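You operate a simulated robot arm through the tools that you are given. There is no shell and no other tool.

You are at the controls of a simulated robot arm. One attempt, no reset.

JOB
Soak casting 239 on the soak plate until the thermometer shows 21.0 C or less, then cap it again.
Fine: the thermometer goes back in its tray, switched off.

It is judged by the outcome, as a careful person would: the job done as asked, and still so three seconds after it is handed in. It fails if anything else is knocked over, pushed out of place, dropped, spilled or broken. Lids that push on must go on centred and level and be pressed home; caps that screw on are set level and turned clockwise until they are tight.

ROBOT AND FRAMES
A 6-joint arm with a two-finger gripper, fixed in place. Base frame: the origin is at the foot of the arm, x ahead of it, y to its left, z up; the work surface is at about z = 0.71. Readings come in m, degrees, newtons and seconds.
Its first joint turns from -166.0 to 166.0 degrees. Payload 3.43 kg.
The TCP is the grasp point between the finger pads, 0.02 m short of the fingertips. In the tool frame z runs along the fingers and y along their closing line. Largest opening 0.19 m; the body of the gripper starts 0.248 m behind the TCP.
Orientation is that of the tool frame in the base frame, as a unit quaternion [x, y, z, w]. With the fingers straight down and closing along the base's y, the tool's x points along the base's -x, its y along +y and its z along -z.

CONTROLS
- The arm moves only by the tool play_rows. Its argument "increments" is one flat list of numbers, 7 for each row, row after row: the turn, a rotation vector about the tool's x, y, z in degrees, then the shift along the tool's x, y, z in m, then the gripper command, from -1 (fully open) to 1 (shut), values between in proportion. In form: [ax, ay, az, dx, dy, dz, grip, ax, ay, az, dx, dy, dz, grip, ...]. A call has 1 to 20 rows; each row shifts and turns the commanded pose from where the row before left it, along the tool's axes as they then stand. Each row takes 0.2 s and may step no farther than 0.05 m and 8.6 degrees from the row before; otherwise, or with a gripper value out of range, the whole call is refused. A pose out of reach is approached as far as the arm can. The call stops where the force on the tool passes 90 N (or 10 N more than at its start, if that is more) or the arm is blocked; 0.2 s more then pass. The fingers move at their own pace (about 0.153 m/s each) and stop on an object; they squeeze with about 37 N. The grip force told is the motor's: it shows also when the fingers shut on nothing. Time passes only in rows, and 0.2 s behind the last, so rows that do not move let the fingers close. It gives the time, the measured TCP pose, the force on the tool (base axes), the opening and the grip force at its end, in the units of the frame above (readings bear some noise), with the torque about the TCP (base axes, N m) and any sound that the robot's microphone picked up.
- Cameras (640 x 400 px; columns grow to the right, rows downward): "scene" is fixed at [0.2243, -0.4979, 1.5762]; the picture's right is [-0.94, 0.34, 0.00], its down [0.32, 0.88, -0.34] and it looks along [-0.12, -0.32, -0.94] (base axes); focal length 214 px, centre (320, 200). "wrist" rides on the gripper at [0.07, -0.008, -0.288] in the tool frame; the picture's right is [0.12, 0.99, 0.00], its down [-0.96, 0.11, -0.25] and it looks along [-0.25, 0.03, 0.97] (tool axes); focal length 261 px, centre (320, 200). There is no depth. A picture from a camera that has moved, and an enlarged one, comes with that camera's place and axes in the base frame and with its lens. The place of the scene camera against the robot may be out by one fixed shift of up to 0.025 m in any direction.
- capture(camera): a new picture of that camera. No time passes.
- lift_body(by): slides the trunk up (or, below 0, down) by that many m; the arm rides with it, the base frame stays. It gives what a move gives, with no picture.
- close_up(camera, box): a new picture of the part [left, top, right, bottom] of that camera's present view, enlarged. No time passes.
- job_done(): hands the job in; it is judged then, once.

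Nothing tells you positions but the pictures and the camera data. Unless the task says otherwise, let go and move clear before handing in.

The tools are called after "Emit:" as name(argument=value, ...) on one line, values as JSON. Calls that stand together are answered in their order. play_rows: Moves the arm, as the interface text tells. Its arguments: {"type":"object","properties":{"increments":{"type":"array","items":{"type":"number"}}},"required":["increments"]} The other tools are called the same way: lift_body (by) slides the trunk up or down; capture (camera) takes a picture; close_up (camera, box) takes an enlarged picture of a part of a camera's view; job_done () hands the job in.

At the start:

```text
t: 0.0
tcp_pos: [0.5093, -0.3844, 1.3166]
orientation: [-0.001, 1.0, -0.001, 0.0]
wrist_force: [0.7, 0.2, 0.2]
torque: [0.0, 0.03, -0.02]
width: 0.1899
gripper_force: 0.1
trunk travel left (down, up): [-0.35, 0.09]
```

scene: 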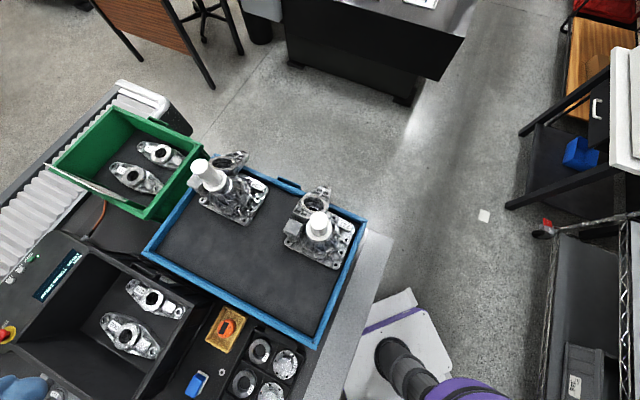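
wrist: 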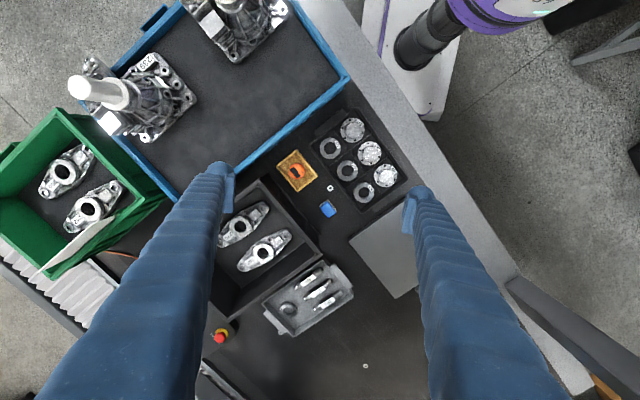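

I see a bench with a blue tray holding two castings with white caps, a green box, a dark box of parts, a gray tray and a gray plate. I'll look closer before moving.

Emit:
close_up(camera="wrist", box=[60, 0, 300, 150])

Emit:
close_up(camera="wrist", box=[240, 100, 440, 225])

Emit:
close_up(camera="wrist", box=[220, 220, 420, 345])

Emit:
close_up(camera="scene", box=[160, 130, 380, 280])

Emit:
close_up(camera="scene", box=[0, 220, 320, 400])

```text
2.67 times, centred on (180, 75) of wrist
camera zoom: at [0.4387, -0.3936, 1.6047], right [-0.12, 0.99, 0.0], down [0.96, 0.12, 0.25], along [0.25, 0.03, -0.97], focal length 695 px, centre (693, 533)
```

zoom: 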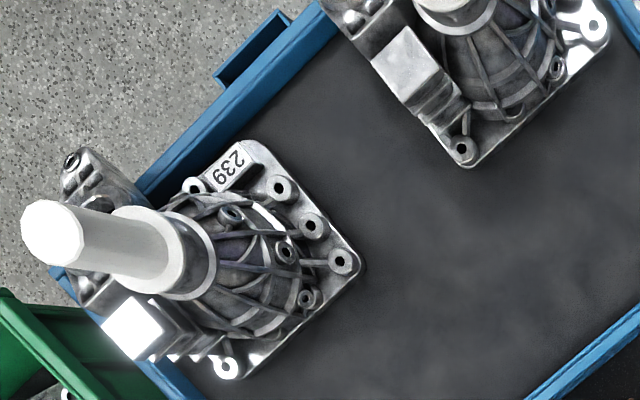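

```text
3.20 times, centred on (340, 162) of wrist
camera zoom: at [0.4387, -0.3936, 1.6047], right [-0.12, 0.99, 0.0], down [0.96, 0.12, 0.25], along [0.25, 0.03, -0.97], focal length 834 px, centre (256, 320)
```

zoom: 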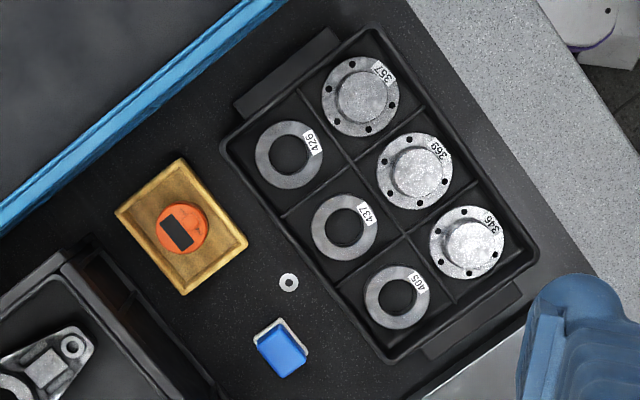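

```text
3.20 times, centred on (320, 282) of wrist
camera zoom: at [0.4387, -0.3936, 1.6047], right [-0.12, 0.99, 0.0], down [0.96, 0.12, 0.25], along [0.25, 0.03, -0.97], focal length 834 px, centre (320, -64)
```

zoom: 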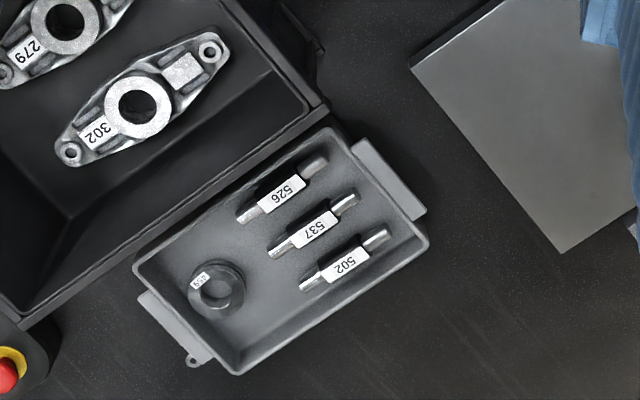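

```text
2.67 times, centred on (270, 205) of scene
camera zoom: at [0.2243, -0.4979, 1.5762], right [-0.94, 0.34, 0.0], down [0.32, 0.88, -0.34], along [-0.12, -0.32, -0.94], focal length 572 px, centre (453, 187)
```

zoom: 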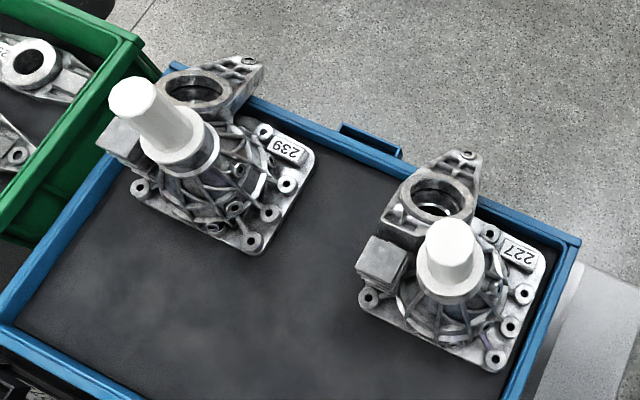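

```text
2.00 times, centred on (160, 310) of scene
camera zoom: at [0.2243, -0.4979, 1.5762], right [-0.94, 0.34, 0.0], down [0.32, 0.88, -0.34], along [-0.12, -0.32, -0.94], focal length 429 px, centre (640, -20)
```

zoom: 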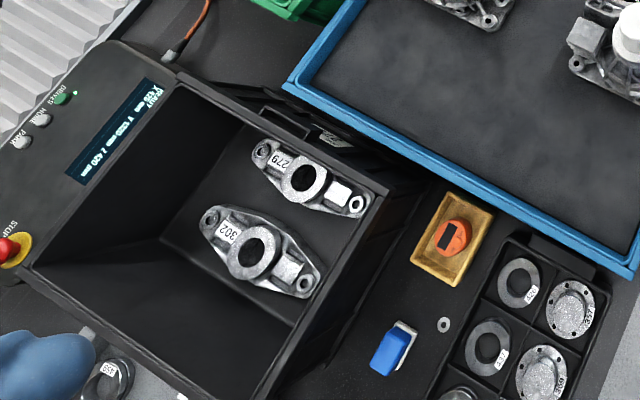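

Casting 239 is the far one in the blue tray, wearing a tall white cap. The orange thermometer is in a small yellow tray and the gray plate looks like the soak plate. I'll move the wrist camera up over the casting for a better look.

Emit:
play_rows(increments=[0, 0, 0, 0.018, -0.045, -0.005, -1, 0, 0, 0, 0.018, -0.045, -0.005, -1, 0, 0, 0, 0.018, -0.045, -0.005, -1, 0, 0, 0, 0.018, -0.045, -0.005, -1, 0, 0, 0, 0.018, -0.045, -0.005, -1, 0, 0, 0, 0.018, -0.045, -0.005, -1, 0, 0, 0, 0, 0, 0, -1])

Emit:
capture(camera="wrist")

Emit:
capture(camera="scene")

```text
t: 1.6
tcp_pos: [0.3993, -0.6563, 1.3465]
orientation: [-0.001, 1.0, 0.0, -0.001]
wrist_force: [-0.1, 0.9, 0.7]
torque: [0.0, 0.01, 0.03]
width: 0.1903
gripper_force: 0.1
trunk travel left (down, up): [-0.35, 0.09]
```

```text
taken
camera wrist: at [0.3301, -0.6648, 1.6351], right [-0.12, 0.99, 0.0], down [0.96, 0.12, 0.25], along [0.25, 0.03, -0.97], focal length 261 px, centre (320, 200)
```

wrist: 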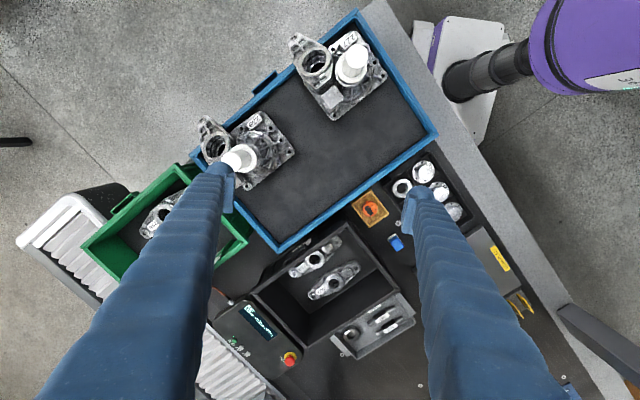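

```text
taken
```

scene: 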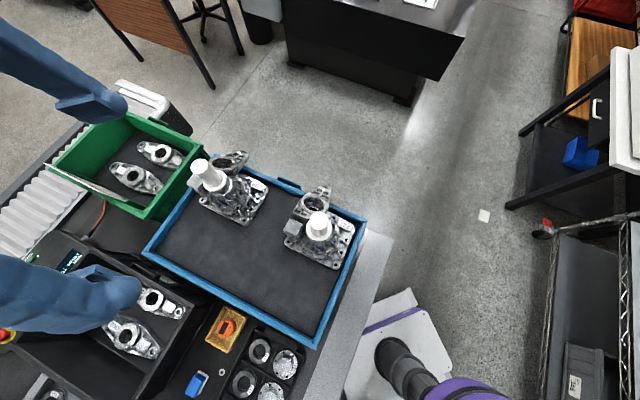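

The casting sits near (0.40, -0.85). I'll zoom in on several regions from here.

Emit:
close_up(camera="wrist", box=[180, 90, 310, 200])

Emit:
close_up(camera="wrist", box=[340, 150, 540, 330])

Emit:
close_up(camera="wrist", box=[280, 20, 400, 100])

Emit:
close_up(camera="scene", box=[190, 290, 250, 330])

Emit:
close_up(camera="scene", box=[180, 140, 280, 230])

```text
3.64 times, centred on (245, 145) of wrist
camera zoom: at [0.3301, -0.6648, 1.6351], right [-0.12, 0.99, 0.0], down [0.96, 0.12, 0.25], along [0.25, 0.03, -0.97], focal length 948 px, centre (593, 400)
```

zoom: 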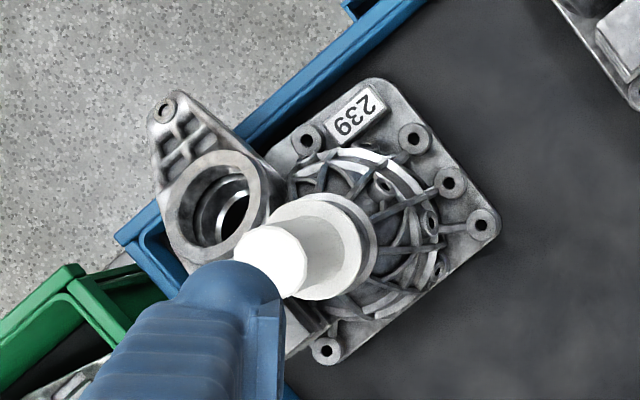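

```text
2.22 times, centred on (440, 240) of wrist
camera zoom: at [0.3301, -0.6648, 1.6351], right [-0.12, 0.99, 0.0], down [0.96, 0.12, 0.25], along [0.25, 0.03, -0.97], focal length 579 px, centre (53, 111)
```

zoom: 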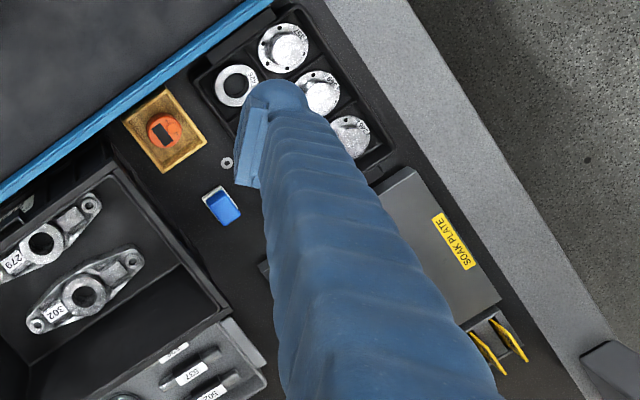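

```text
5.00 times, centred on (340, 60) of wrist
camera zoom: at [0.3301, -0.6648, 1.6351], right [-0.12, 0.99, 0.0], down [0.96, 0.12, 0.25], along [0.25, 0.03, -0.97], focal length 1303 px, centre (220, 900)
```

zoom: 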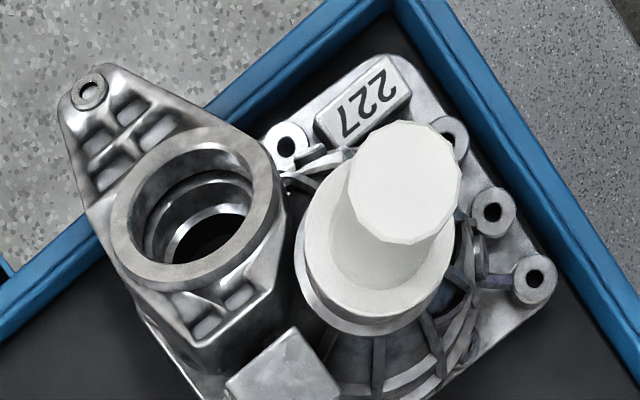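

```text
10.00 times, centred on (220, 310) of scene
camera zoom: at [0.2243, -0.4979, 1.5762], right [-0.94, 0.34, 0.0], down [0.32, 0.88, -0.34], along [-0.12, -0.32, -0.94], focal length 2145 px, centre (1320, -900)
```

zoom: 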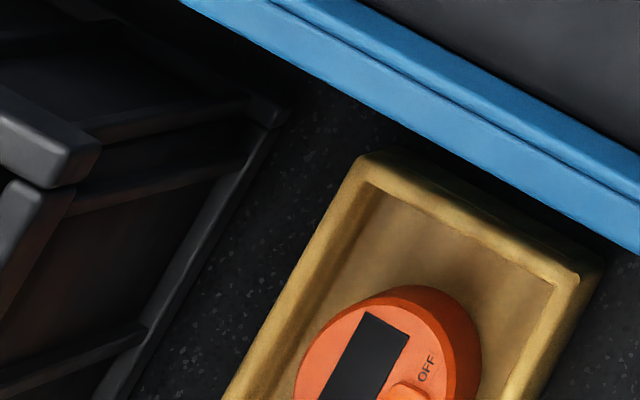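

```text
4.44 times, centred on (230, 185) of scene
camera zoom: at [0.2243, -0.4979, 1.5762], right [-0.94, 0.34, 0.0], down [0.32, 0.88, -0.34], along [-0.12, -0.32, -0.94], focal length 953 px, centre (720, 267)
```

zoom: 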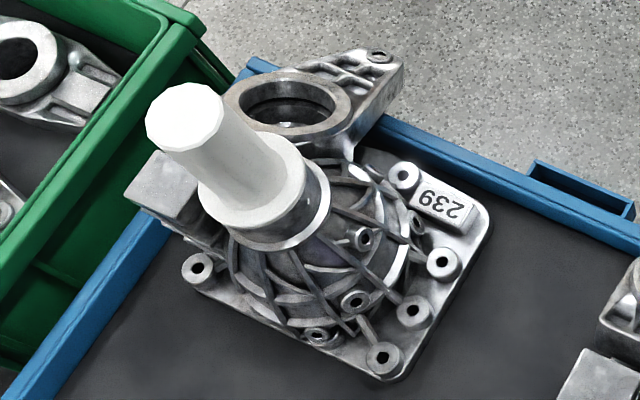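

The soak plate is labelled, and the thermometer has an OFF marking beside a small display. More zooms on the thermometer and on the plate's surroundings.

Emit:
close_up(camera="scene", box=[208, 305, 248, 350])

Emit:
close_up(camera="scene", box=[180, 360, 300, 400])

Emit:
close_up(camera="wrist", box=[350, 185, 410, 225])

Emit:
close_up(camera="wrist", box=[470, 220, 560, 330])

```text
8.89 times, centred on (228, 328) of scene
camera zoom: at [0.2243, -0.4979, 1.5762], right [-0.94, 0.34, 0.0], down [0.32, 0.88, -0.34], along [-0.12, -0.32, -0.94], focal length 1906 px, centre (1138, -933)
```

zoom: 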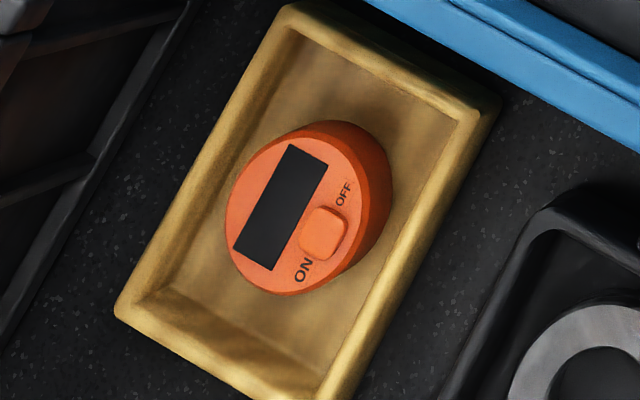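

```text
5.33 times, centred on (240, 380) of scene
camera zoom: at [0.2243, -0.4979, 1.5762], right [-0.94, 0.34, 0.0], down [0.32, 0.88, -0.34], along [-0.12, -0.32, -0.94], focal length 1144 px, centre (747, -760)
```

zoom: 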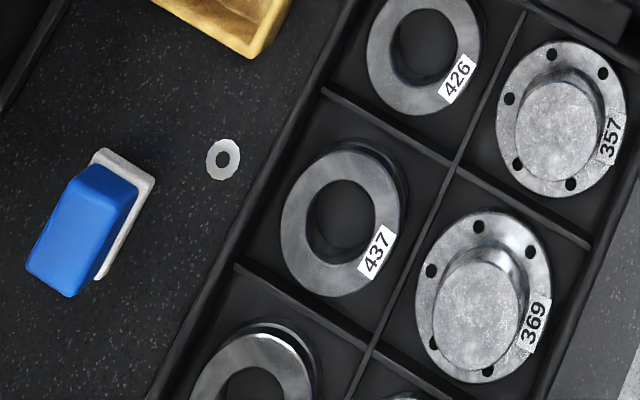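

```text
10.00 times, centred on (380, 205) of wrist
camera zoom: at [0.3301, -0.6648, 1.6351], right [-0.12, 0.99, 0.0], down [0.96, 0.12, 0.25], along [0.25, 0.03, -0.97], focal length 2606 px, centre (-280, 150)
```

zoom: 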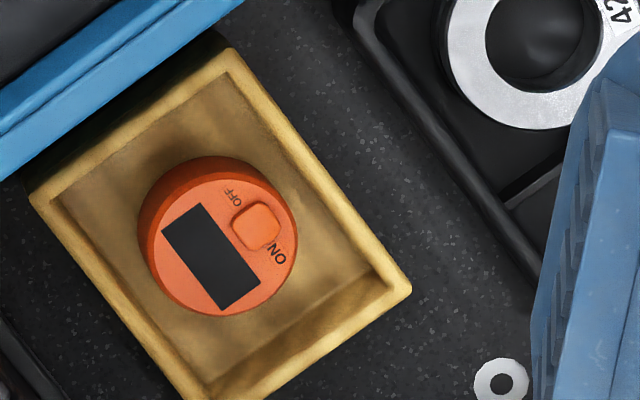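

```text
3.64 times, centred on (515, 275) of wrist
camera zoom: at [0.3301, -0.6648, 1.6351], right [-0.12, 0.99, 0.0], down [0.96, 0.12, 0.25], along [0.25, 0.03, -0.97], focal length 948 px, centre (-389, -73)
```

zoom: 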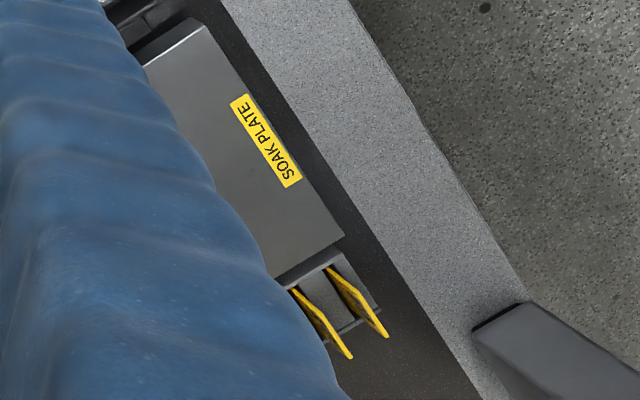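

There's something with two yellow prongs at the end of the soak plate. I'll move the camera over the plate to study it.

Emit:
play_rows(increments=[0, 0, 0, -0.0231, 0.0389, 0, -1, 0, 0, 0, -0.0231, 0.0389, 0, -1, 0, 0, 0, -0.0231, 0.0389, 0, -1, 0, 0, 0, -0.0231, 0.0389, 0, -1, 0, 0, 0, -0.0231, 0.0389, 0, -1, 0, 0, 0, -0.0231, 0.0389, 0, -1, 0, 0, 0, -0.0231, 0.0389, 0, -1, 0, 0, 0, -0.0231, 0.0389, 0, -1, 0, 0, 0, -0.0231, 0.0389, 0, -1, 0, 0, 0, -0.0231, 0.0389, 0, -1, 0, 0, 0, -0.0231, 0.0389, 0, -1, 0, 0, 0, -0.0231, 0.0389, 0, -1, 0, 0, 0, -0.0231, 0.0389, 0, -1, 0, 0, 0, 0, 0, 0, -1])

Emit:
capture(camera="wrist")

Emit:
close_up(camera="wrist", box=[240, 120, 440, 245])

Emit:
close_up(camera="wrist", box=[200, 20, 400, 145])

```text
t: 4.6
tcp_pos: [0.6999, -0.149, 1.346]
orientation: [0.0, 1.0, 0.0, 0.001]
wrist_force: [0.0, 1.1, 0.1]
torque: [0.02, -0.1, 0.0]
width: 0.19
gripper_force: 0.1
trunk travel left (down, up): [-0.35, 0.09]
```

```text
taken
camera wrist: at [0.6293, -0.1574, 1.6345], right [-0.12, 0.99, 0.0], down [0.96, 0.12, 0.25], along [0.25, 0.03, -0.97], focal length 261 px, centre (320, 200)
```

wrist: 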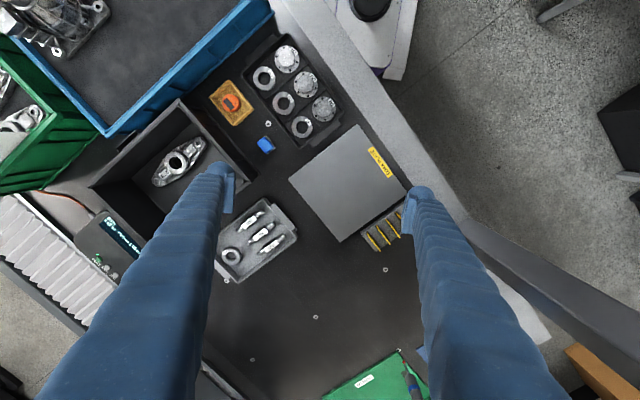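

```text
3.20 times, centred on (340, 182) of wrist
camera zoom: at [0.6293, -0.1574, 1.6345], right [-0.12, 0.99, 0.0], down [0.96, 0.12, 0.25], along [0.25, 0.03, -0.97], focal length 834 px, centre (256, 256)
```

zoom: 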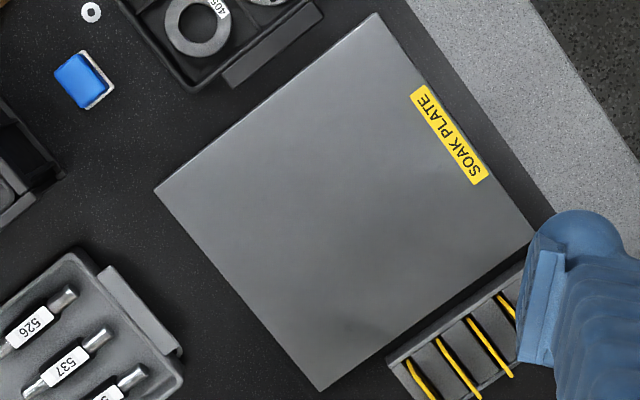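

```text
3.20 times, centred on (300, 82) of wrist
camera zoom: at [0.6293, -0.1574, 1.6345], right [-0.12, 0.99, 0.0], down [0.96, 0.12, 0.25], along [0.25, 0.03, -0.97], focal length 834 px, centre (384, 576)
```

zoom: 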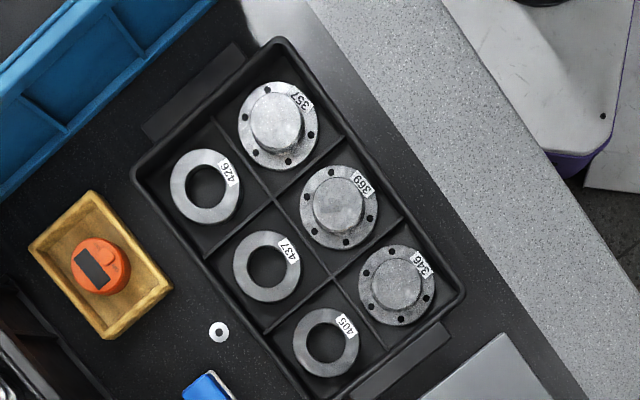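

The soak plate is about 0.30 m square, turned 45° and centred near (0.80, -0.03). Before handling the casting I want an oblique view of it, so I'll tilt the wrist camera toward it.

Emit:
play_rows(increments=[0, 0, 0, 0.0382, -0.0291, 0.0078, -1, 0, 0, 0, 0.0382, -0.0291, 0.0078, -1, 0, 0, 0, 0.0382, -0.0291, 0.0078, -1, 0, 0, 0, 0.0382, -0.0291, 0.0078, -1, 0, 0, 0, 0.0382, -0.0291, 0.0078, -1, 0, 0, 0, 0.0382, -0.0291, 0.0078, -1, 0, 0, 0, 0.0382, -0.0291, 0.0078, -1, 0, 0, 0, 0.0382, -0.0291, 0.0078, -1, 0, 0, 0, 0.0382, -0.0291, 0.0078, -1, 0, 0, 0, 0.0382, -0.0291, 0.0078, -1, 0, 0, 0, 0.0382, -0.0291, 0.0078, -1, 8.3, 0, 0, 0, 0, 0, -1, 8.3, 0, 0, 0, 0, 0, -1, 8.3, 0, 0, 0, 0, 0, -1, 8.3, 0, 0, 0, 0, 0, -1, 8.3, 0, 0, 0, 0, 0, -1, 8.3, 0, 0, 0, 0, 0, -1, 0, 0, 0, 0, 0, 0, -1])

Emit:
capture(camera="wrist")

```text
t: 8.4
tcp_pos: [0.3219, -0.499, 1.2916]
orientation: [0.002, 0.909, -0.418, -0.005]
wrist_force: [-0.5, 0.3, -0.3]
torque: [0.03, -0.06, 0.08]
width: 0.1901
gripper_force: 0.1
out of reach, approached as far as the arm can: row 16, 17
trunk travel left (down, up): [-0.35, 0.09]
```

```text
taken
camera wrist: at [0.2534, -0.2847, 1.4855], right [-0.12, 0.65, -0.75], down [0.96, 0.26, 0.07], along [0.24, -0.72, -0.65], focal length 261 px, centre (320, 200)
```

wrist: 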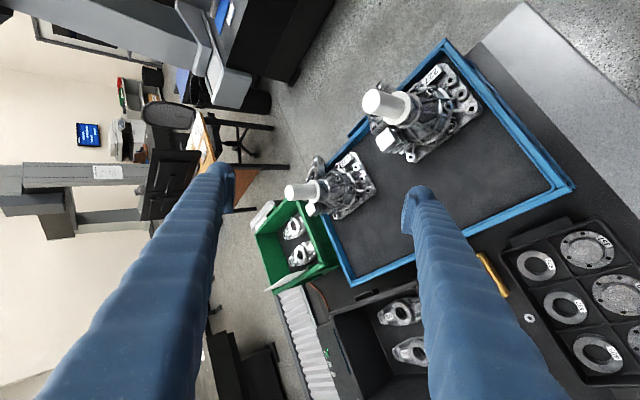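

Emit:
close_up(camera="wrist", box=[270, 135, 390, 225])

Emit:
close_up(camera="wrist", box=[350, 60, 490, 170])

Emit:
close_up(camera="wrist", box=[290, 150, 350, 220])

```text
4.44 times, centred on (330, 180) of wrist
camera zoom: at [0.2534, -0.2847, 1.4855], right [-0.12, 0.65, -0.75], down [0.96, 0.26, 0.07], along [0.24, -0.72, -0.65], focal length 1158 px, centre (276, 289)
```

zoom: 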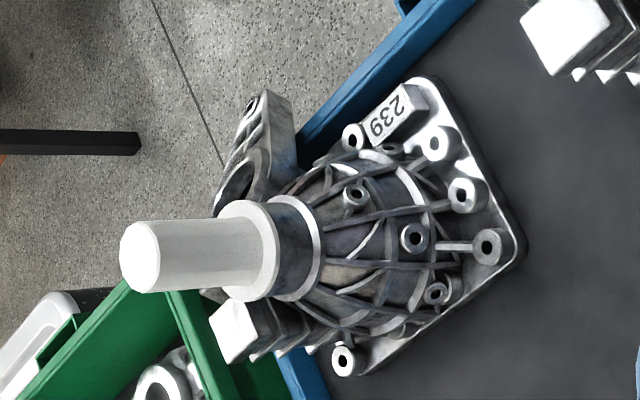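

```text
3.64 times, centred on (420, 115) of wrist
camera zoom: at [0.2534, -0.2847, 1.4855], right [-0.12, 0.65, -0.75], down [0.96, 0.26, 0.07], along [0.24, -0.72, -0.65], focal length 948 px, centre (-44, 509)
```

zoom: 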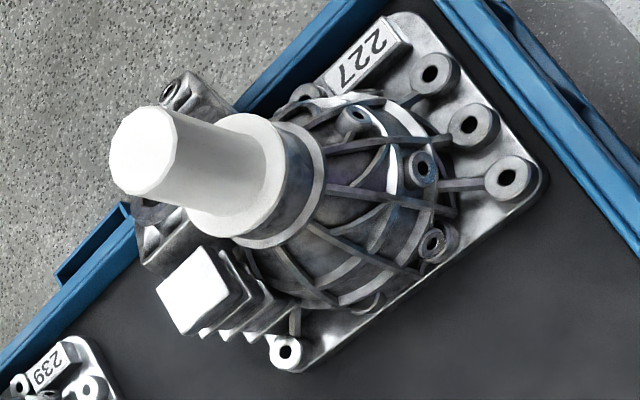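

```text
5.71 times, centred on (320, 185) of wrist
camera zoom: at [0.2534, -0.2847, 1.4855], right [-0.12, 0.65, -0.75], down [0.96, 0.26, 0.07], along [0.24, -0.72, -0.65], focal length 1489 px, centre (320, 286)
```

zoom: 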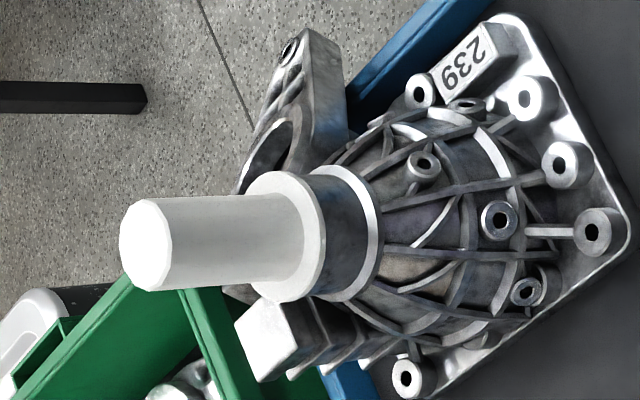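

The cap is a white knob with a flange, sitting on a short cylindrical neck above the ribbed dome, with no threads visible. I'll return to tool-down, then look at the casting from directly above.

Emit:
play_rows(increments=[-8.3, 0, 0, 0, 0, 0, -1, -8.3, 0, 0, 0, 0, 0, -1, -8.3, 0, 0, 0, 0, 0, -1, -8.3, 0, 0, 0, 0, 0, -1, -8.3, 0, 0, 0, 0, 0, -1, -8.3, 0, 0, 0, 0, 0, -1, 0, 0, 0, 0, 0, 0, -1])

```text
t: 10.0
tcp_pos: [0.3226, -0.4976, 1.2907]
orientation: [-0.001, 1.0, 0.0, 0.0]
wrist_force: [-0.4, -0.7, -0.2]
torque: [0.0, -0.06, -0.01]
width: 0.1897
gripper_force: 0.2
trunk travel left (down, up): [-0.35, 0.09]
```

Emit:
play_rows(increments=[0, 0, 0, -0.0202, -0.0378, 0.005, -1, 0, 0, 0, -0.0202, -0.0378, 0.005, -1, 0, 0, 0, -0.0202, -0.0378, 0.005, -1, 0, 0, 0, -0.0202, -0.0378, 0.005, -1, 0, 0, 0, -0.0202, -0.0378, 0.005, -1, 0, 0, 0, -0.0202, -0.0378, 0.005, -1, 0, 0, 0, -0.0202, -0.0378, 0.005, -1, 0, 0, 0, -0.0202, -0.0378, 0.005, -1, 0, 0, 0, 0, 0, 0, -1])

Emit:
capture(camera="wrist")

Emit:
close_up(camera="wrist", box=[220, 50, 420, 175])

```text
t: 12.0
tcp_pos: [0.4852, -0.801, 1.2502]
orientation: [-0.001, 1.0, 0.0, 0.0]
wrist_force: [0.5, 0.2, 0.2]
torque: [0.04, -0.06, -0.02]
width: 0.1901
gripper_force: 0.1
trunk travel left (down, up): [-0.35, 0.09]
```

```text
taken
camera wrist: at [0.414, -0.8088, 1.5391], right [-0.12, 0.99, 0.0], down [0.96, 0.12, 0.25], along [0.25, 0.03, -0.97], focal length 261 px, centre (320, 200)
```

wrist: 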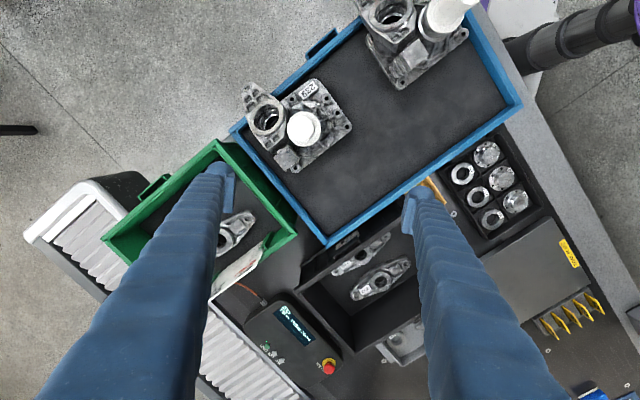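

```text
3.20 times, centred on (320, 112) of wrist
camera zoom: at [0.414, -0.8088, 1.5391], right [-0.12, 0.99, 0.0], down [0.96, 0.12, 0.25], along [0.25, 0.03, -0.97], focal length 834 px, centre (320, 480)
```

zoom: 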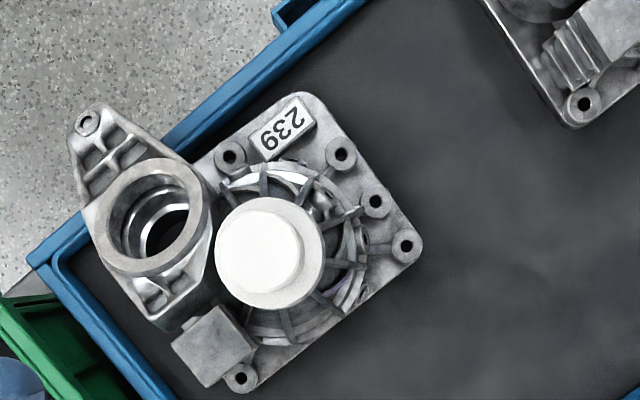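

From above, the cap axis comes out near (0.411, -0.842), with the knob about 0.048 across, its top near z 1.075 and the flange about 0.069 across. I'll line up above the knob and check before gripping.

Emit:
play_rows(increments=[0, 0, 0, 0.0247, -0.0137, 0, -1, 0, 0, 0, 0.0247, -0.0137, 0, -1, 0, 0, 0, 0.0248, -0.0136, 0, -1, 0, 0, 0, 0, 0, 0.045, -1, 0, 0, 0, 0, 0, 0.045, -1, 0, 0, 0, 0, 0, 0, -0.2])

Emit:
capture(camera="wrist")

Emit:
capture(camera="scene")

```text
t: 13.4
tcp_pos: [0.4108, -0.8424, 1.1591]
orientation: [-0.001, 1.0, 0.0, 0.0]
wrist_force: [-0.1, 0.0, 0.3]
torque: [0.0, 0.03, 0.02]
width: 0.1143
gripper_force: 0.1
trunk travel left (down, up): [-0.35, 0.09]
```

```text
taken
camera wrist: at [0.3404, -0.8507, 1.4477], right [-0.12, 0.99, 0.0], down [0.96, 0.12, 0.25], along [0.25, 0.03, -0.97], focal length 261 px, centre (320, 200)
```

wrist: 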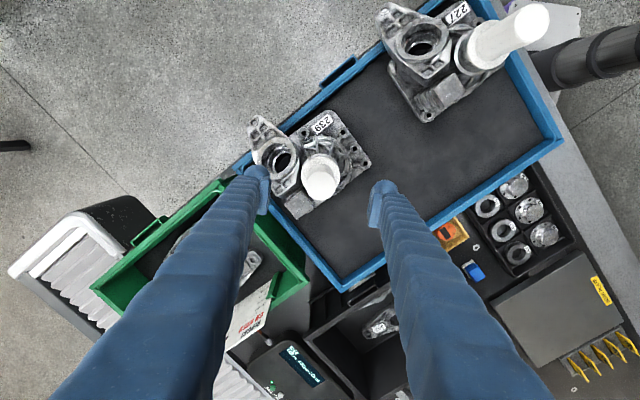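

```text
taken
```

scene: 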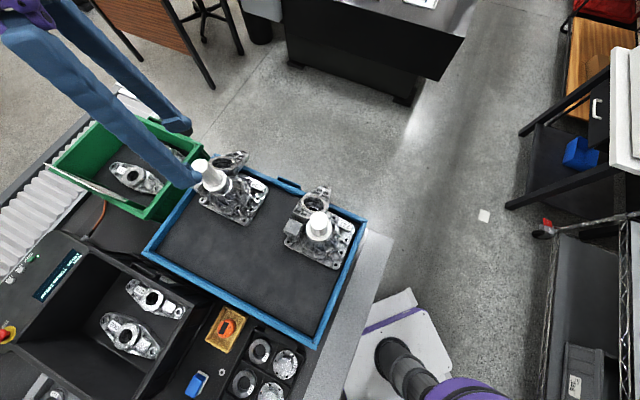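

Emit:
close_up(camera="wrist", box=[270, 140, 370, 205])

Emit:
close_up(camera="scene", box=[170, 110, 250, 190])

```text
6.15 times, centred on (320, 172) of wrist
camera zoom: at [0.3404, -0.8507, 1.4477], right [-0.12, 0.99, 0.0], down [0.96, 0.12, 0.25], along [0.25, 0.03, -0.97], focal length 1604 px, centre (320, 369)
```

zoom: 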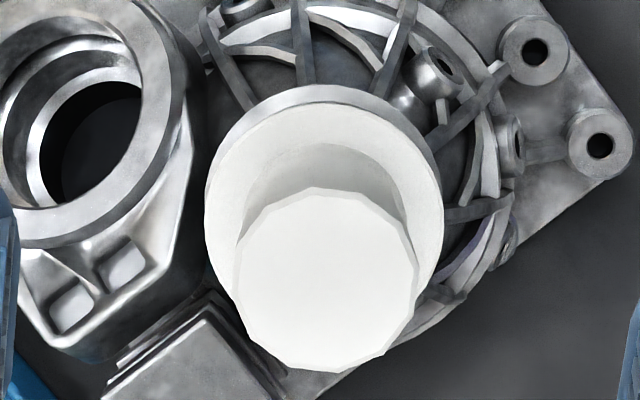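

```text
5.00 times, centred on (210, 150) of scene
camera zoom: at [0.2243, -0.4979, 1.5762], right [-0.94, 0.34, 0.0], down [0.32, 0.88, -0.34], along [-0.12, -0.32, -0.94], focal length 1072 px, centre (870, 450)
```

zoom: 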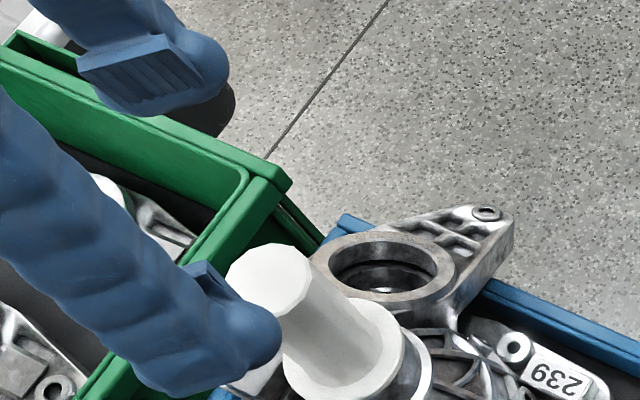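

The knob axis comes out at about (0.409, -0.841), so I'm well aligned. I'll descend onto the knob and close.

Emit:
play_rows(increments=[0, 0, 0, 0.0015, 0.001, 0.035, -0.2, 0, 0, 0, 0, 0, 0.035, -0.2, 0, 0, 0, 0, 0, 0.03, -0.2, 0, 0, 0, 0, 0, 0, -0.2, 0, 0, 0, 0, 0, 0, 0.3, 0, 0, 0, 0, 0, 0, 1, 0, 0, 0, 0, 0, 0, 1])

Emit:
close_up(camera="wrist", box=[240, 100, 400, 210])

Emit:
close_up(camera="scene", box=[160, 130, 270, 230])

```text
t: 15.0
tcp_pos: [0.4091, -0.8405, 1.0595]
orientation: [0.0, 1.0, 0.0, 0.001]
wrist_force: [-0.3, -0.4, -0.1]
torque: [-0.02, 0.0, 0.02]
width: 0.0392
gripper_force: 37.5
trunk travel left (down, up): [-0.35, 0.09]
heard: snap
```

```text
3.64 times, centred on (320, 155) of wrist
camera zoom: at [0.339, -0.8489, 1.3482], right [-0.12, 0.99, 0.0], down [0.96, 0.12, 0.25], along [0.25, 0.03, -0.97], focal length 948 px, centre (320, 364)
```

zoom: 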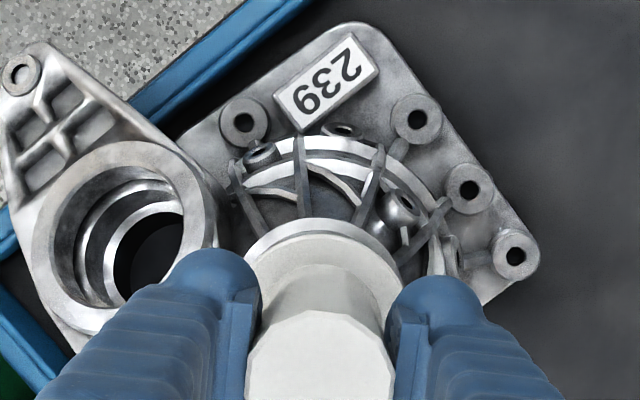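

```text
4.00 times, centred on (215, 180) of scene
camera zoom: at [0.2243, -0.4979, 1.5762], right [-0.94, 0.34, 0.0], down [0.32, 0.88, -0.34], along [-0.12, -0.32, -0.94], focal length 858 px, centre (740, 280)
```

zoom: 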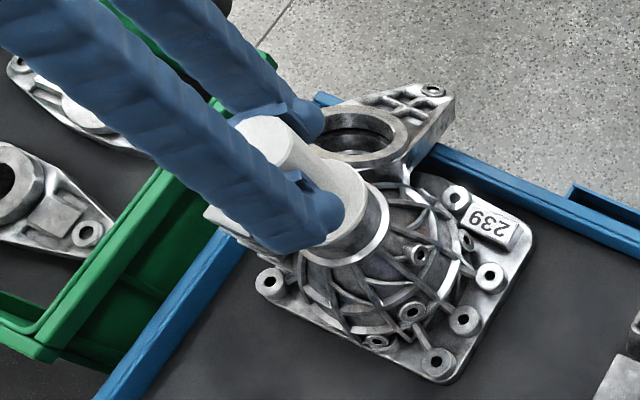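

Gripped at 39 mm, and a "snap" was heard. I'll pull up gently and watch the force to see whether the cap comes free on its own.

Emit:
play_rows(increments=[0, 0, 0, 0, 0, -0.003, 1, 0, 0, 0, 0, 0, -0.003, 1, 0, 0, 0, 0, 0, 0, 1])

Emit:
close_up(camera="scene", box=[160, 130, 270, 230])

Emit:
close_up(camera="wrist", box=[240, 100, 400, 210])

```text
t: 15.8
tcp_pos: [0.4086, -0.8404, 1.0657]
orientation: [-0.001, 1.0, 0.0, 0.0]
wrist_force: [-0.4, -0.1, -0.4]
torque: [0.03, 0.02, 0.03]
width: 0.0392
gripper_force: 36.9
trunk travel left (down, up): [-0.35, 0.09]
```

```text
4.00 times, centred on (215, 180) of scene
camera zoom: at [0.2243, -0.4979, 1.5762], right [-0.94, 0.34, 0.0], down [0.32, 0.88, -0.34], along [-0.12, -0.32, -0.94], focal length 858 px, centre (740, 280)
```

zoom: 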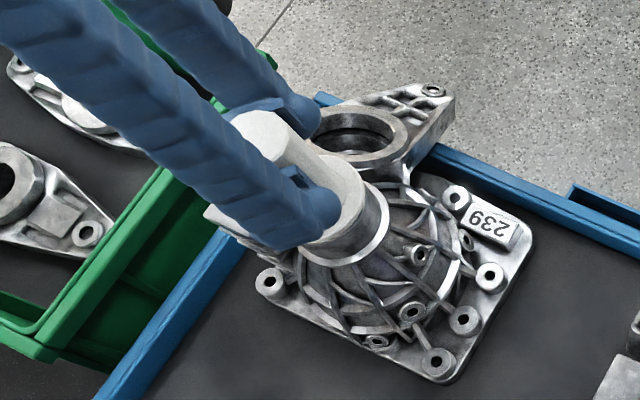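

```text
3.64 times, centred on (320, 155) of wrist
camera zoom: at [0.3387, -0.8489, 1.3541], right [-0.12, 0.99, 0.0], down [0.96, 0.12, 0.25], along [0.25, 0.03, -0.97], focal length 948 px, centre (320, 364)
```

zoom: 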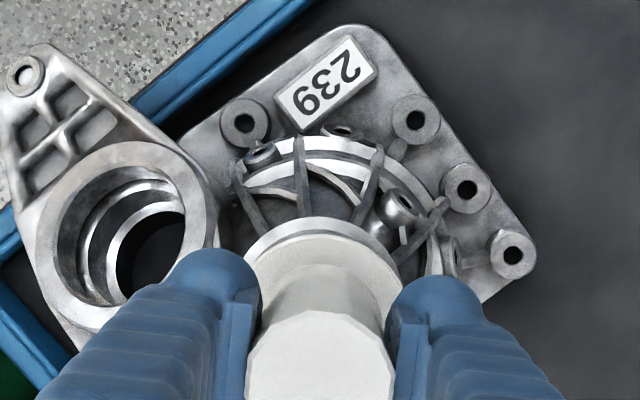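

No resistance: the cap seems to be lifting freely, already unsnapped. I'll continue up slowly.

Emit:
play_rows(increments=[0, 0, 0, 0, 0, -0.008, 1, 0, 0, 0, 0, 0, -0.008, 1, 0, 0, 0, 0, 0, -0.008, 1, 0, 0, 0, 0, 0, -0.01, 1, 0, 0, 0, 0, 0, 0, 1])

Emit:
close_up(camera="scene", box=[160, 130, 270, 230])

Emit:
close_up(camera="wrist", box=[240, 100, 400, 210])

```text
t: 17.0
tcp_pos: [0.4097, -0.8399, 1.1001]
orientation: [-0.001, 1.0, 0.0, 0.0]
wrist_force: [-0.5, -0.5, -0.2]
torque: [0.0, 0.01, -0.01]
width: 0.0392
gripper_force: 36.7
trunk travel left (down, up): [-0.35, 0.09]
```

```text
4.00 times, centred on (215, 180) of scene
camera zoom: at [0.2243, -0.4979, 1.5762], right [-0.94, 0.34, 0.0], down [0.32, 0.88, -0.34], along [-0.12, -0.32, -0.94], focal length 858 px, centre (740, 280)
```

zoom: 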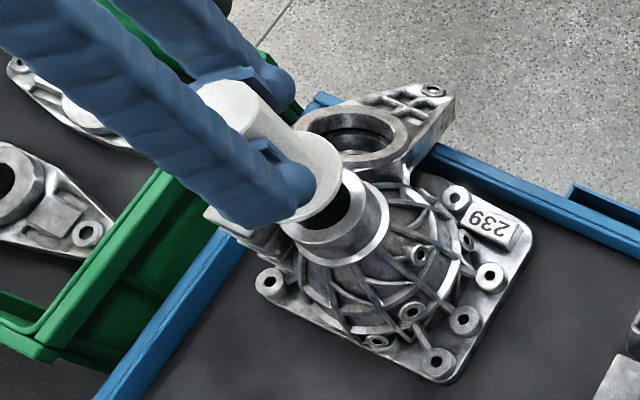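

```text
3.64 times, centred on (320, 155) of wrist
camera zoom: at [0.3392, -0.8488, 1.3879], right [-0.12, 0.99, 0.0], down [0.96, 0.12, 0.25], along [0.25, 0.03, -0.97], focal length 948 px, centre (320, 364)
```

zoom: 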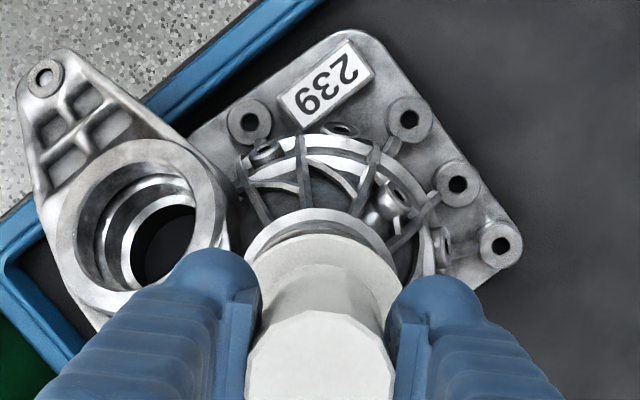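

The cap is off. I'll lift it clear and look at its underside before parking it on free tray floor near (0.42, -0.62).

Emit:
play_rows(increments=[0, 0, 0, 0, 0, -0.045, 1, 0, 0, 0, 0, 0, -0.045, 1, 0, 0, 0, -0.002, 0.044, 0, 1, 0, 0, 0, -0.002, 0.044, 0, 1, 0, 0, 0, -0.002, 0.044, 0, 1, 0, 0, 0, -0.002, 0.044, 0, 1, 0, 0, 0, -0.002, 0.044, 0, 1, 0, 0, 0, 0, 0, 0, 1])

Emit:
close_up(camera="scene", box=[120, 100, 360, 300])

Emit:
capture(camera="wrist")

Emit:
close_up(camera="scene", box=[160, 140, 270, 230])

```text
t: 18.8
tcp_pos: [0.4189, -0.62, 1.1906]
orientation: [0.001, 1.0, 0.001, -0.001]
wrist_force: [0.2, -0.6, 0.0]
torque: [-0.03, 0.04, 0.0]
width: 0.0392
gripper_force: 37.4
trunk travel left (down, up): [-0.35, 0.09]
```

```text
2.00 times, centred on (240, 200) of scene
camera zoom: at [0.2243, -0.4979, 1.5762], right [-0.94, 0.34, 0.0], down [0.32, 0.88, -0.34], along [-0.12, -0.32, -0.94], focal length 429 px, centre (480, 200)
```

zoom: 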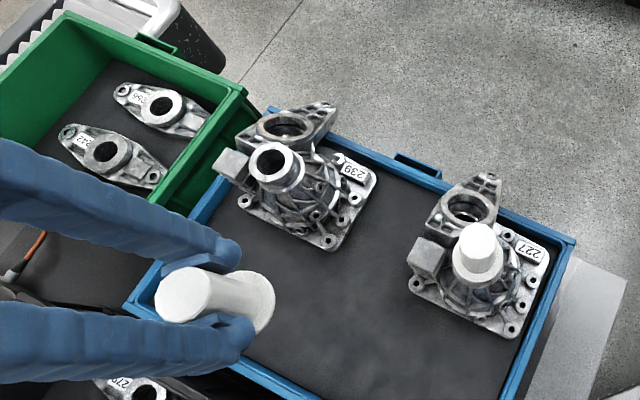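

```text
taken
camera wrist: at [0.3482, -0.6272, 1.4788], right [-0.12, 0.99, 0.0], down [0.96, 0.12, 0.25], along [0.24, 0.03, -0.97], focal length 261 px, centre (320, 200)
```

wrist: 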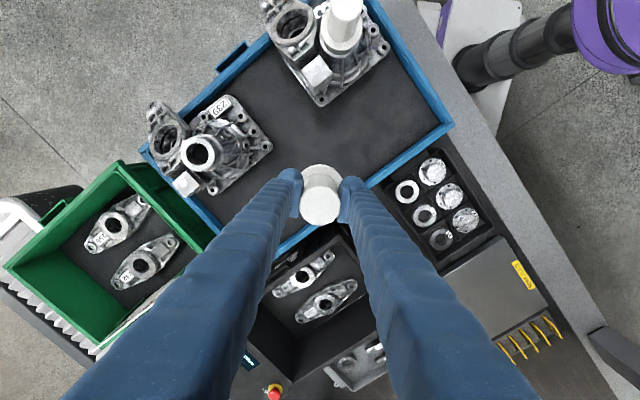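

```text
4.44 times, centred on (215, 185) of scene
camera zoom: at [0.2243, -0.4979, 1.5762], right [-0.94, 0.34, 0.0], down [0.32, 0.88, -0.34], along [-0.12, -0.32, -0.94], focal length 953 px, centre (787, 267)
```

zoom: 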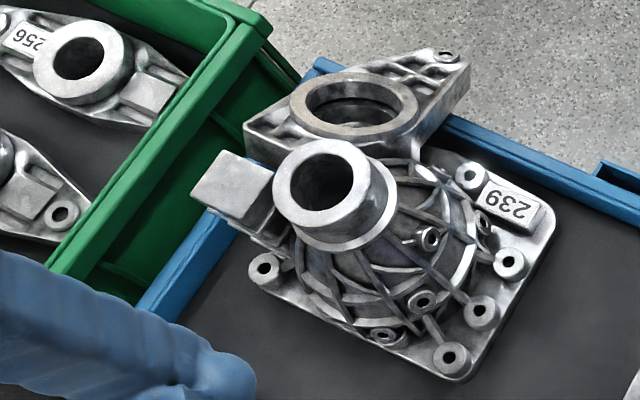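

The cap is held level and the casting's open neck shows, an annulus about 0.07 outside and 0.043 bore. Now I'll lower the cap toward the tray floor, which is clear there.

Emit:
play_rows(increments=[0, 0, 0, 0, 0, 0.045, 1, 0, 0, 0, 0, 0, 0.045, 1, 0, 0, 0, 0, 0, 0.045, 1, 0, 0, 0, 0, 0, 0.04, 1, 0, 0, 0, 0, 0, 0, 1])

Emit:
close_up(camera="scene", box=[200, 200, 300, 300])

Emit:
capture(camera="wrist")

```text
t: 20.0
tcp_pos: [0.4176, -0.6201, 1.0142]
orientation: [-0.001, 1.0, 0.0, 0.0]
wrist_force: [0.1, -0.4, -0.6]
torque: [-0.03, -0.02, -0.02]
width: 0.0391
gripper_force: 36.9
trunk travel left (down, up): [-0.35, 0.09]
```

```text
4.00 times, centred on (250, 250) of scene
camera zoom: at [0.2243, -0.4979, 1.5762], right [-0.94, 0.34, 0.0], down [0.32, 0.88, -0.34], along [-0.12, -0.32, -0.94], focal length 858 px, centre (600, 0)
```

zoom: 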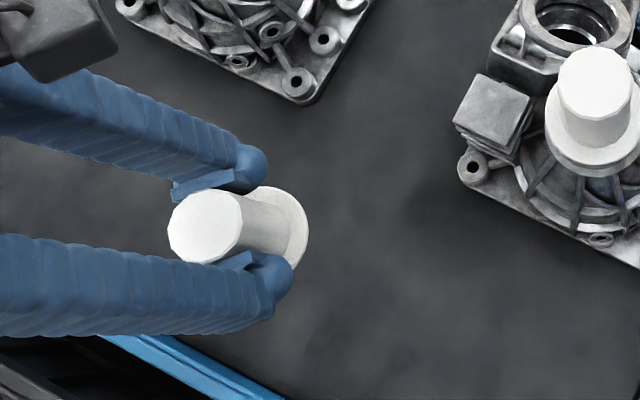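

```text
taken
camera wrist: at [0.3472, -0.6288, 1.3028], right [-0.12, 0.99, 0.0], down [0.96, 0.12, 0.25], along [0.25, 0.03, -0.97], focal length 261 px, centre (320, 200)
```

wrist: 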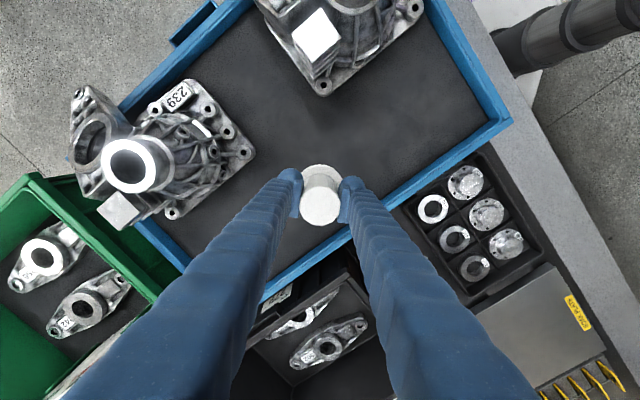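

Emit:
play_rows(increments=[0, 0, 0, 0, 0, 0.012, 1, 0, 0, 0, 0, 0, 0.012, 1, 0, 0, 0, 0, 0, 0.01, 1, 0, 0, 0, 0, 0, 0.006, 1, 0, 0, 0, 0, 0, 0, 1])

Emit:
close_up(camera="scene", box=[200, 200, 300, 300])

```text
t: 21.2
tcp_pos: [0.4192, -0.6206, 0.9757]
orientation: [-0.001, 1.0, -0.001, -0.001]
wrist_force: [0.0, -0.7, -0.5]
torque: [0.03, 0.01, 0.02]
width: 0.0392
gripper_force: 37.0
trunk travel left (down, up): [-0.35, 0.09]
```

```text
4.00 times, centred on (250, 250) of scene
camera zoom: at [0.2243, -0.4979, 1.5762], right [-0.94, 0.34, 0.0], down [0.32, 0.88, -0.34], along [-0.12, -0.32, -0.94], focal length 858 px, centre (600, 0)
```

zoom: 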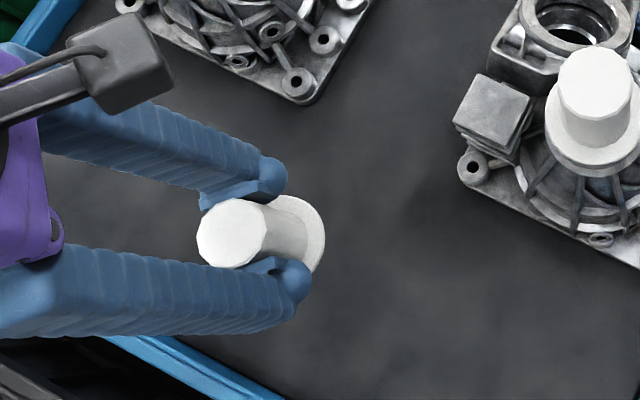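

Emit:
play_rows(increments=[0, 0, 0, 0, 0, 0.008, 1, 0, 0, 0, 0, 0, 0.008, 1, 0, 0, 0, 0, 0, 0.006, 1, 0, 0, 0, 0, 0, 0, 1])

Emit:
close_up(camera="scene", box=[200, 200, 300, 300])

Emit:
close_up(camera="wrist", box=[270, 120, 370, 210])

```text
t: 22.2
tcp_pos: [0.419, -0.6204, 0.953]
orientation: [0.0, 1.0, 0.0, 0.0]
wrist_force: [-1.4, -0.7, -0.2]
torque: [0.02, 0.01, -0.01]
width: 0.0392
gripper_force: 36.7
trunk travel left (down, up): [-0.35, 0.09]
```

```text
4.00 times, centred on (250, 250) of scene
camera zoom: at [0.2243, -0.4979, 1.5762], right [-0.94, 0.34, 0.0], down [0.32, 0.88, -0.34], along [-0.12, -0.32, -0.94], focal length 858 px, centre (600, 0)
```

zoom: 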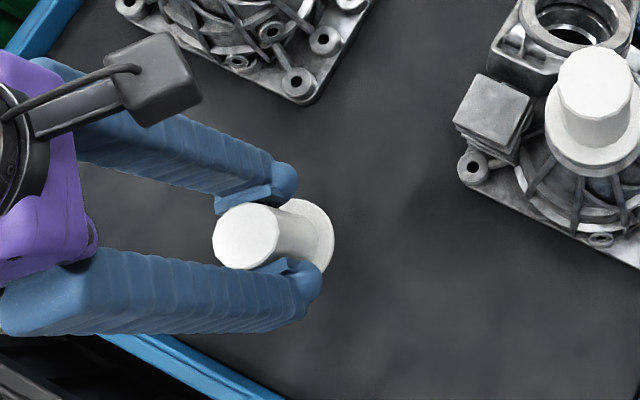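

```text
4.44 times, centred on (320, 165) of wrist
camera zoom: at [0.3482, -0.6284, 1.2408], right [-0.12, 0.99, 0.0], down [0.96, 0.12, 0.25], along [0.25, 0.03, -0.97], focal length 1158 px, centre (320, 356)
```

zoom: 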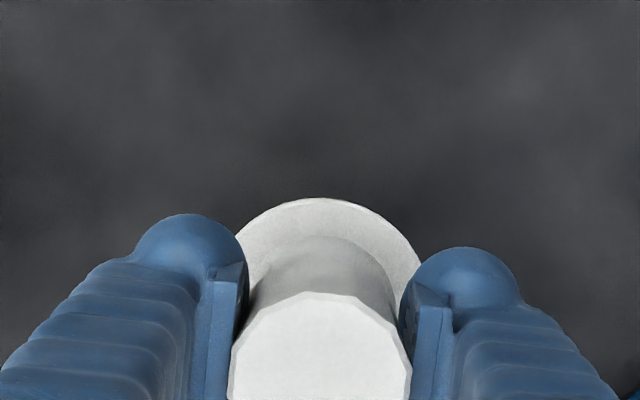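

Emit:
play_rows(increments=[0, 0, 0, 0, 0, 0.004, 1, 0, 0, 0, 0, 0, 0.004, 1, 0, 0, 0, 0, 0, 0, 1])

Emit:
play_rows(increments=[0, 0, 0, 0, 0, 0.004, 1, 0, 0, 0, 0, 0, 0, 1])

Emit:
play_rows(increments=[0, 0, 0, 0, 0, 0.003, 1, 0, 0, 0, 0, 0, 0, 1])

Emit:
close_up(camera="scene", box=[200, 200, 300, 300])

```text
t: 23.0
tcp_pos: [0.4191, -0.6194, 0.9439]
orientation: [-0.001, 1.0, 0.0, 0.0]
wrist_force: [-0.3, -0.3, 0.0]
torque: [0.01, -0.01, 0.04]
width: 0.0391
gripper_force: 36.5
trunk travel left (down, up): [-0.35, 0.09]
```

```text
t: 23.6
tcp_pos: [0.4188, -0.6198, 0.9406]
orientation: [0.0, 1.0, -0.001, -0.001]
wrist_force: [-0.1, 0.5, 0.1]
torque: [-0.02, 0.02, 0.0]
width: 0.039
gripper_force: 36.9
trunk travel left (down, up): [-0.35, 0.09]
```

```text
t: 24.2
tcp_pos: [0.4185, -0.6205, 0.938]
orientation: [0.0, 1.0, 0.0, 0.0]
wrist_force: [-0.3, 0.0, -0.7]
torque: [0.0, 0.02, -0.02]
width: 0.039
gripper_force: 37.0
trunk travel left (down, up): [-0.35, 0.09]
```

```text
4.00 times, centred on (250, 250) of scene
camera zoom: at [0.2243, -0.4979, 1.5762], right [-0.94, 0.34, 0.0], down [0.32, 0.88, -0.34], along [-0.12, -0.32, -0.94], focal length 858 px, centre (600, 0)
```

zoom: 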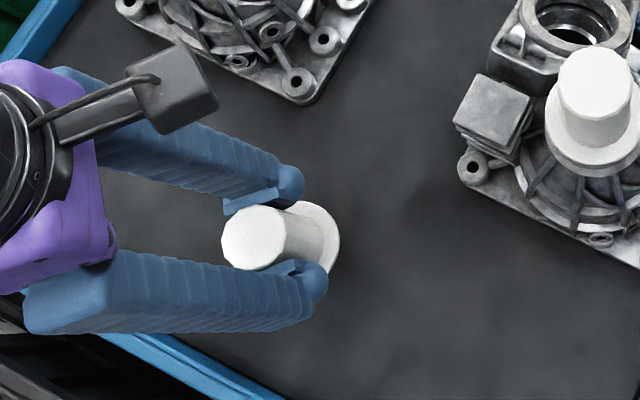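

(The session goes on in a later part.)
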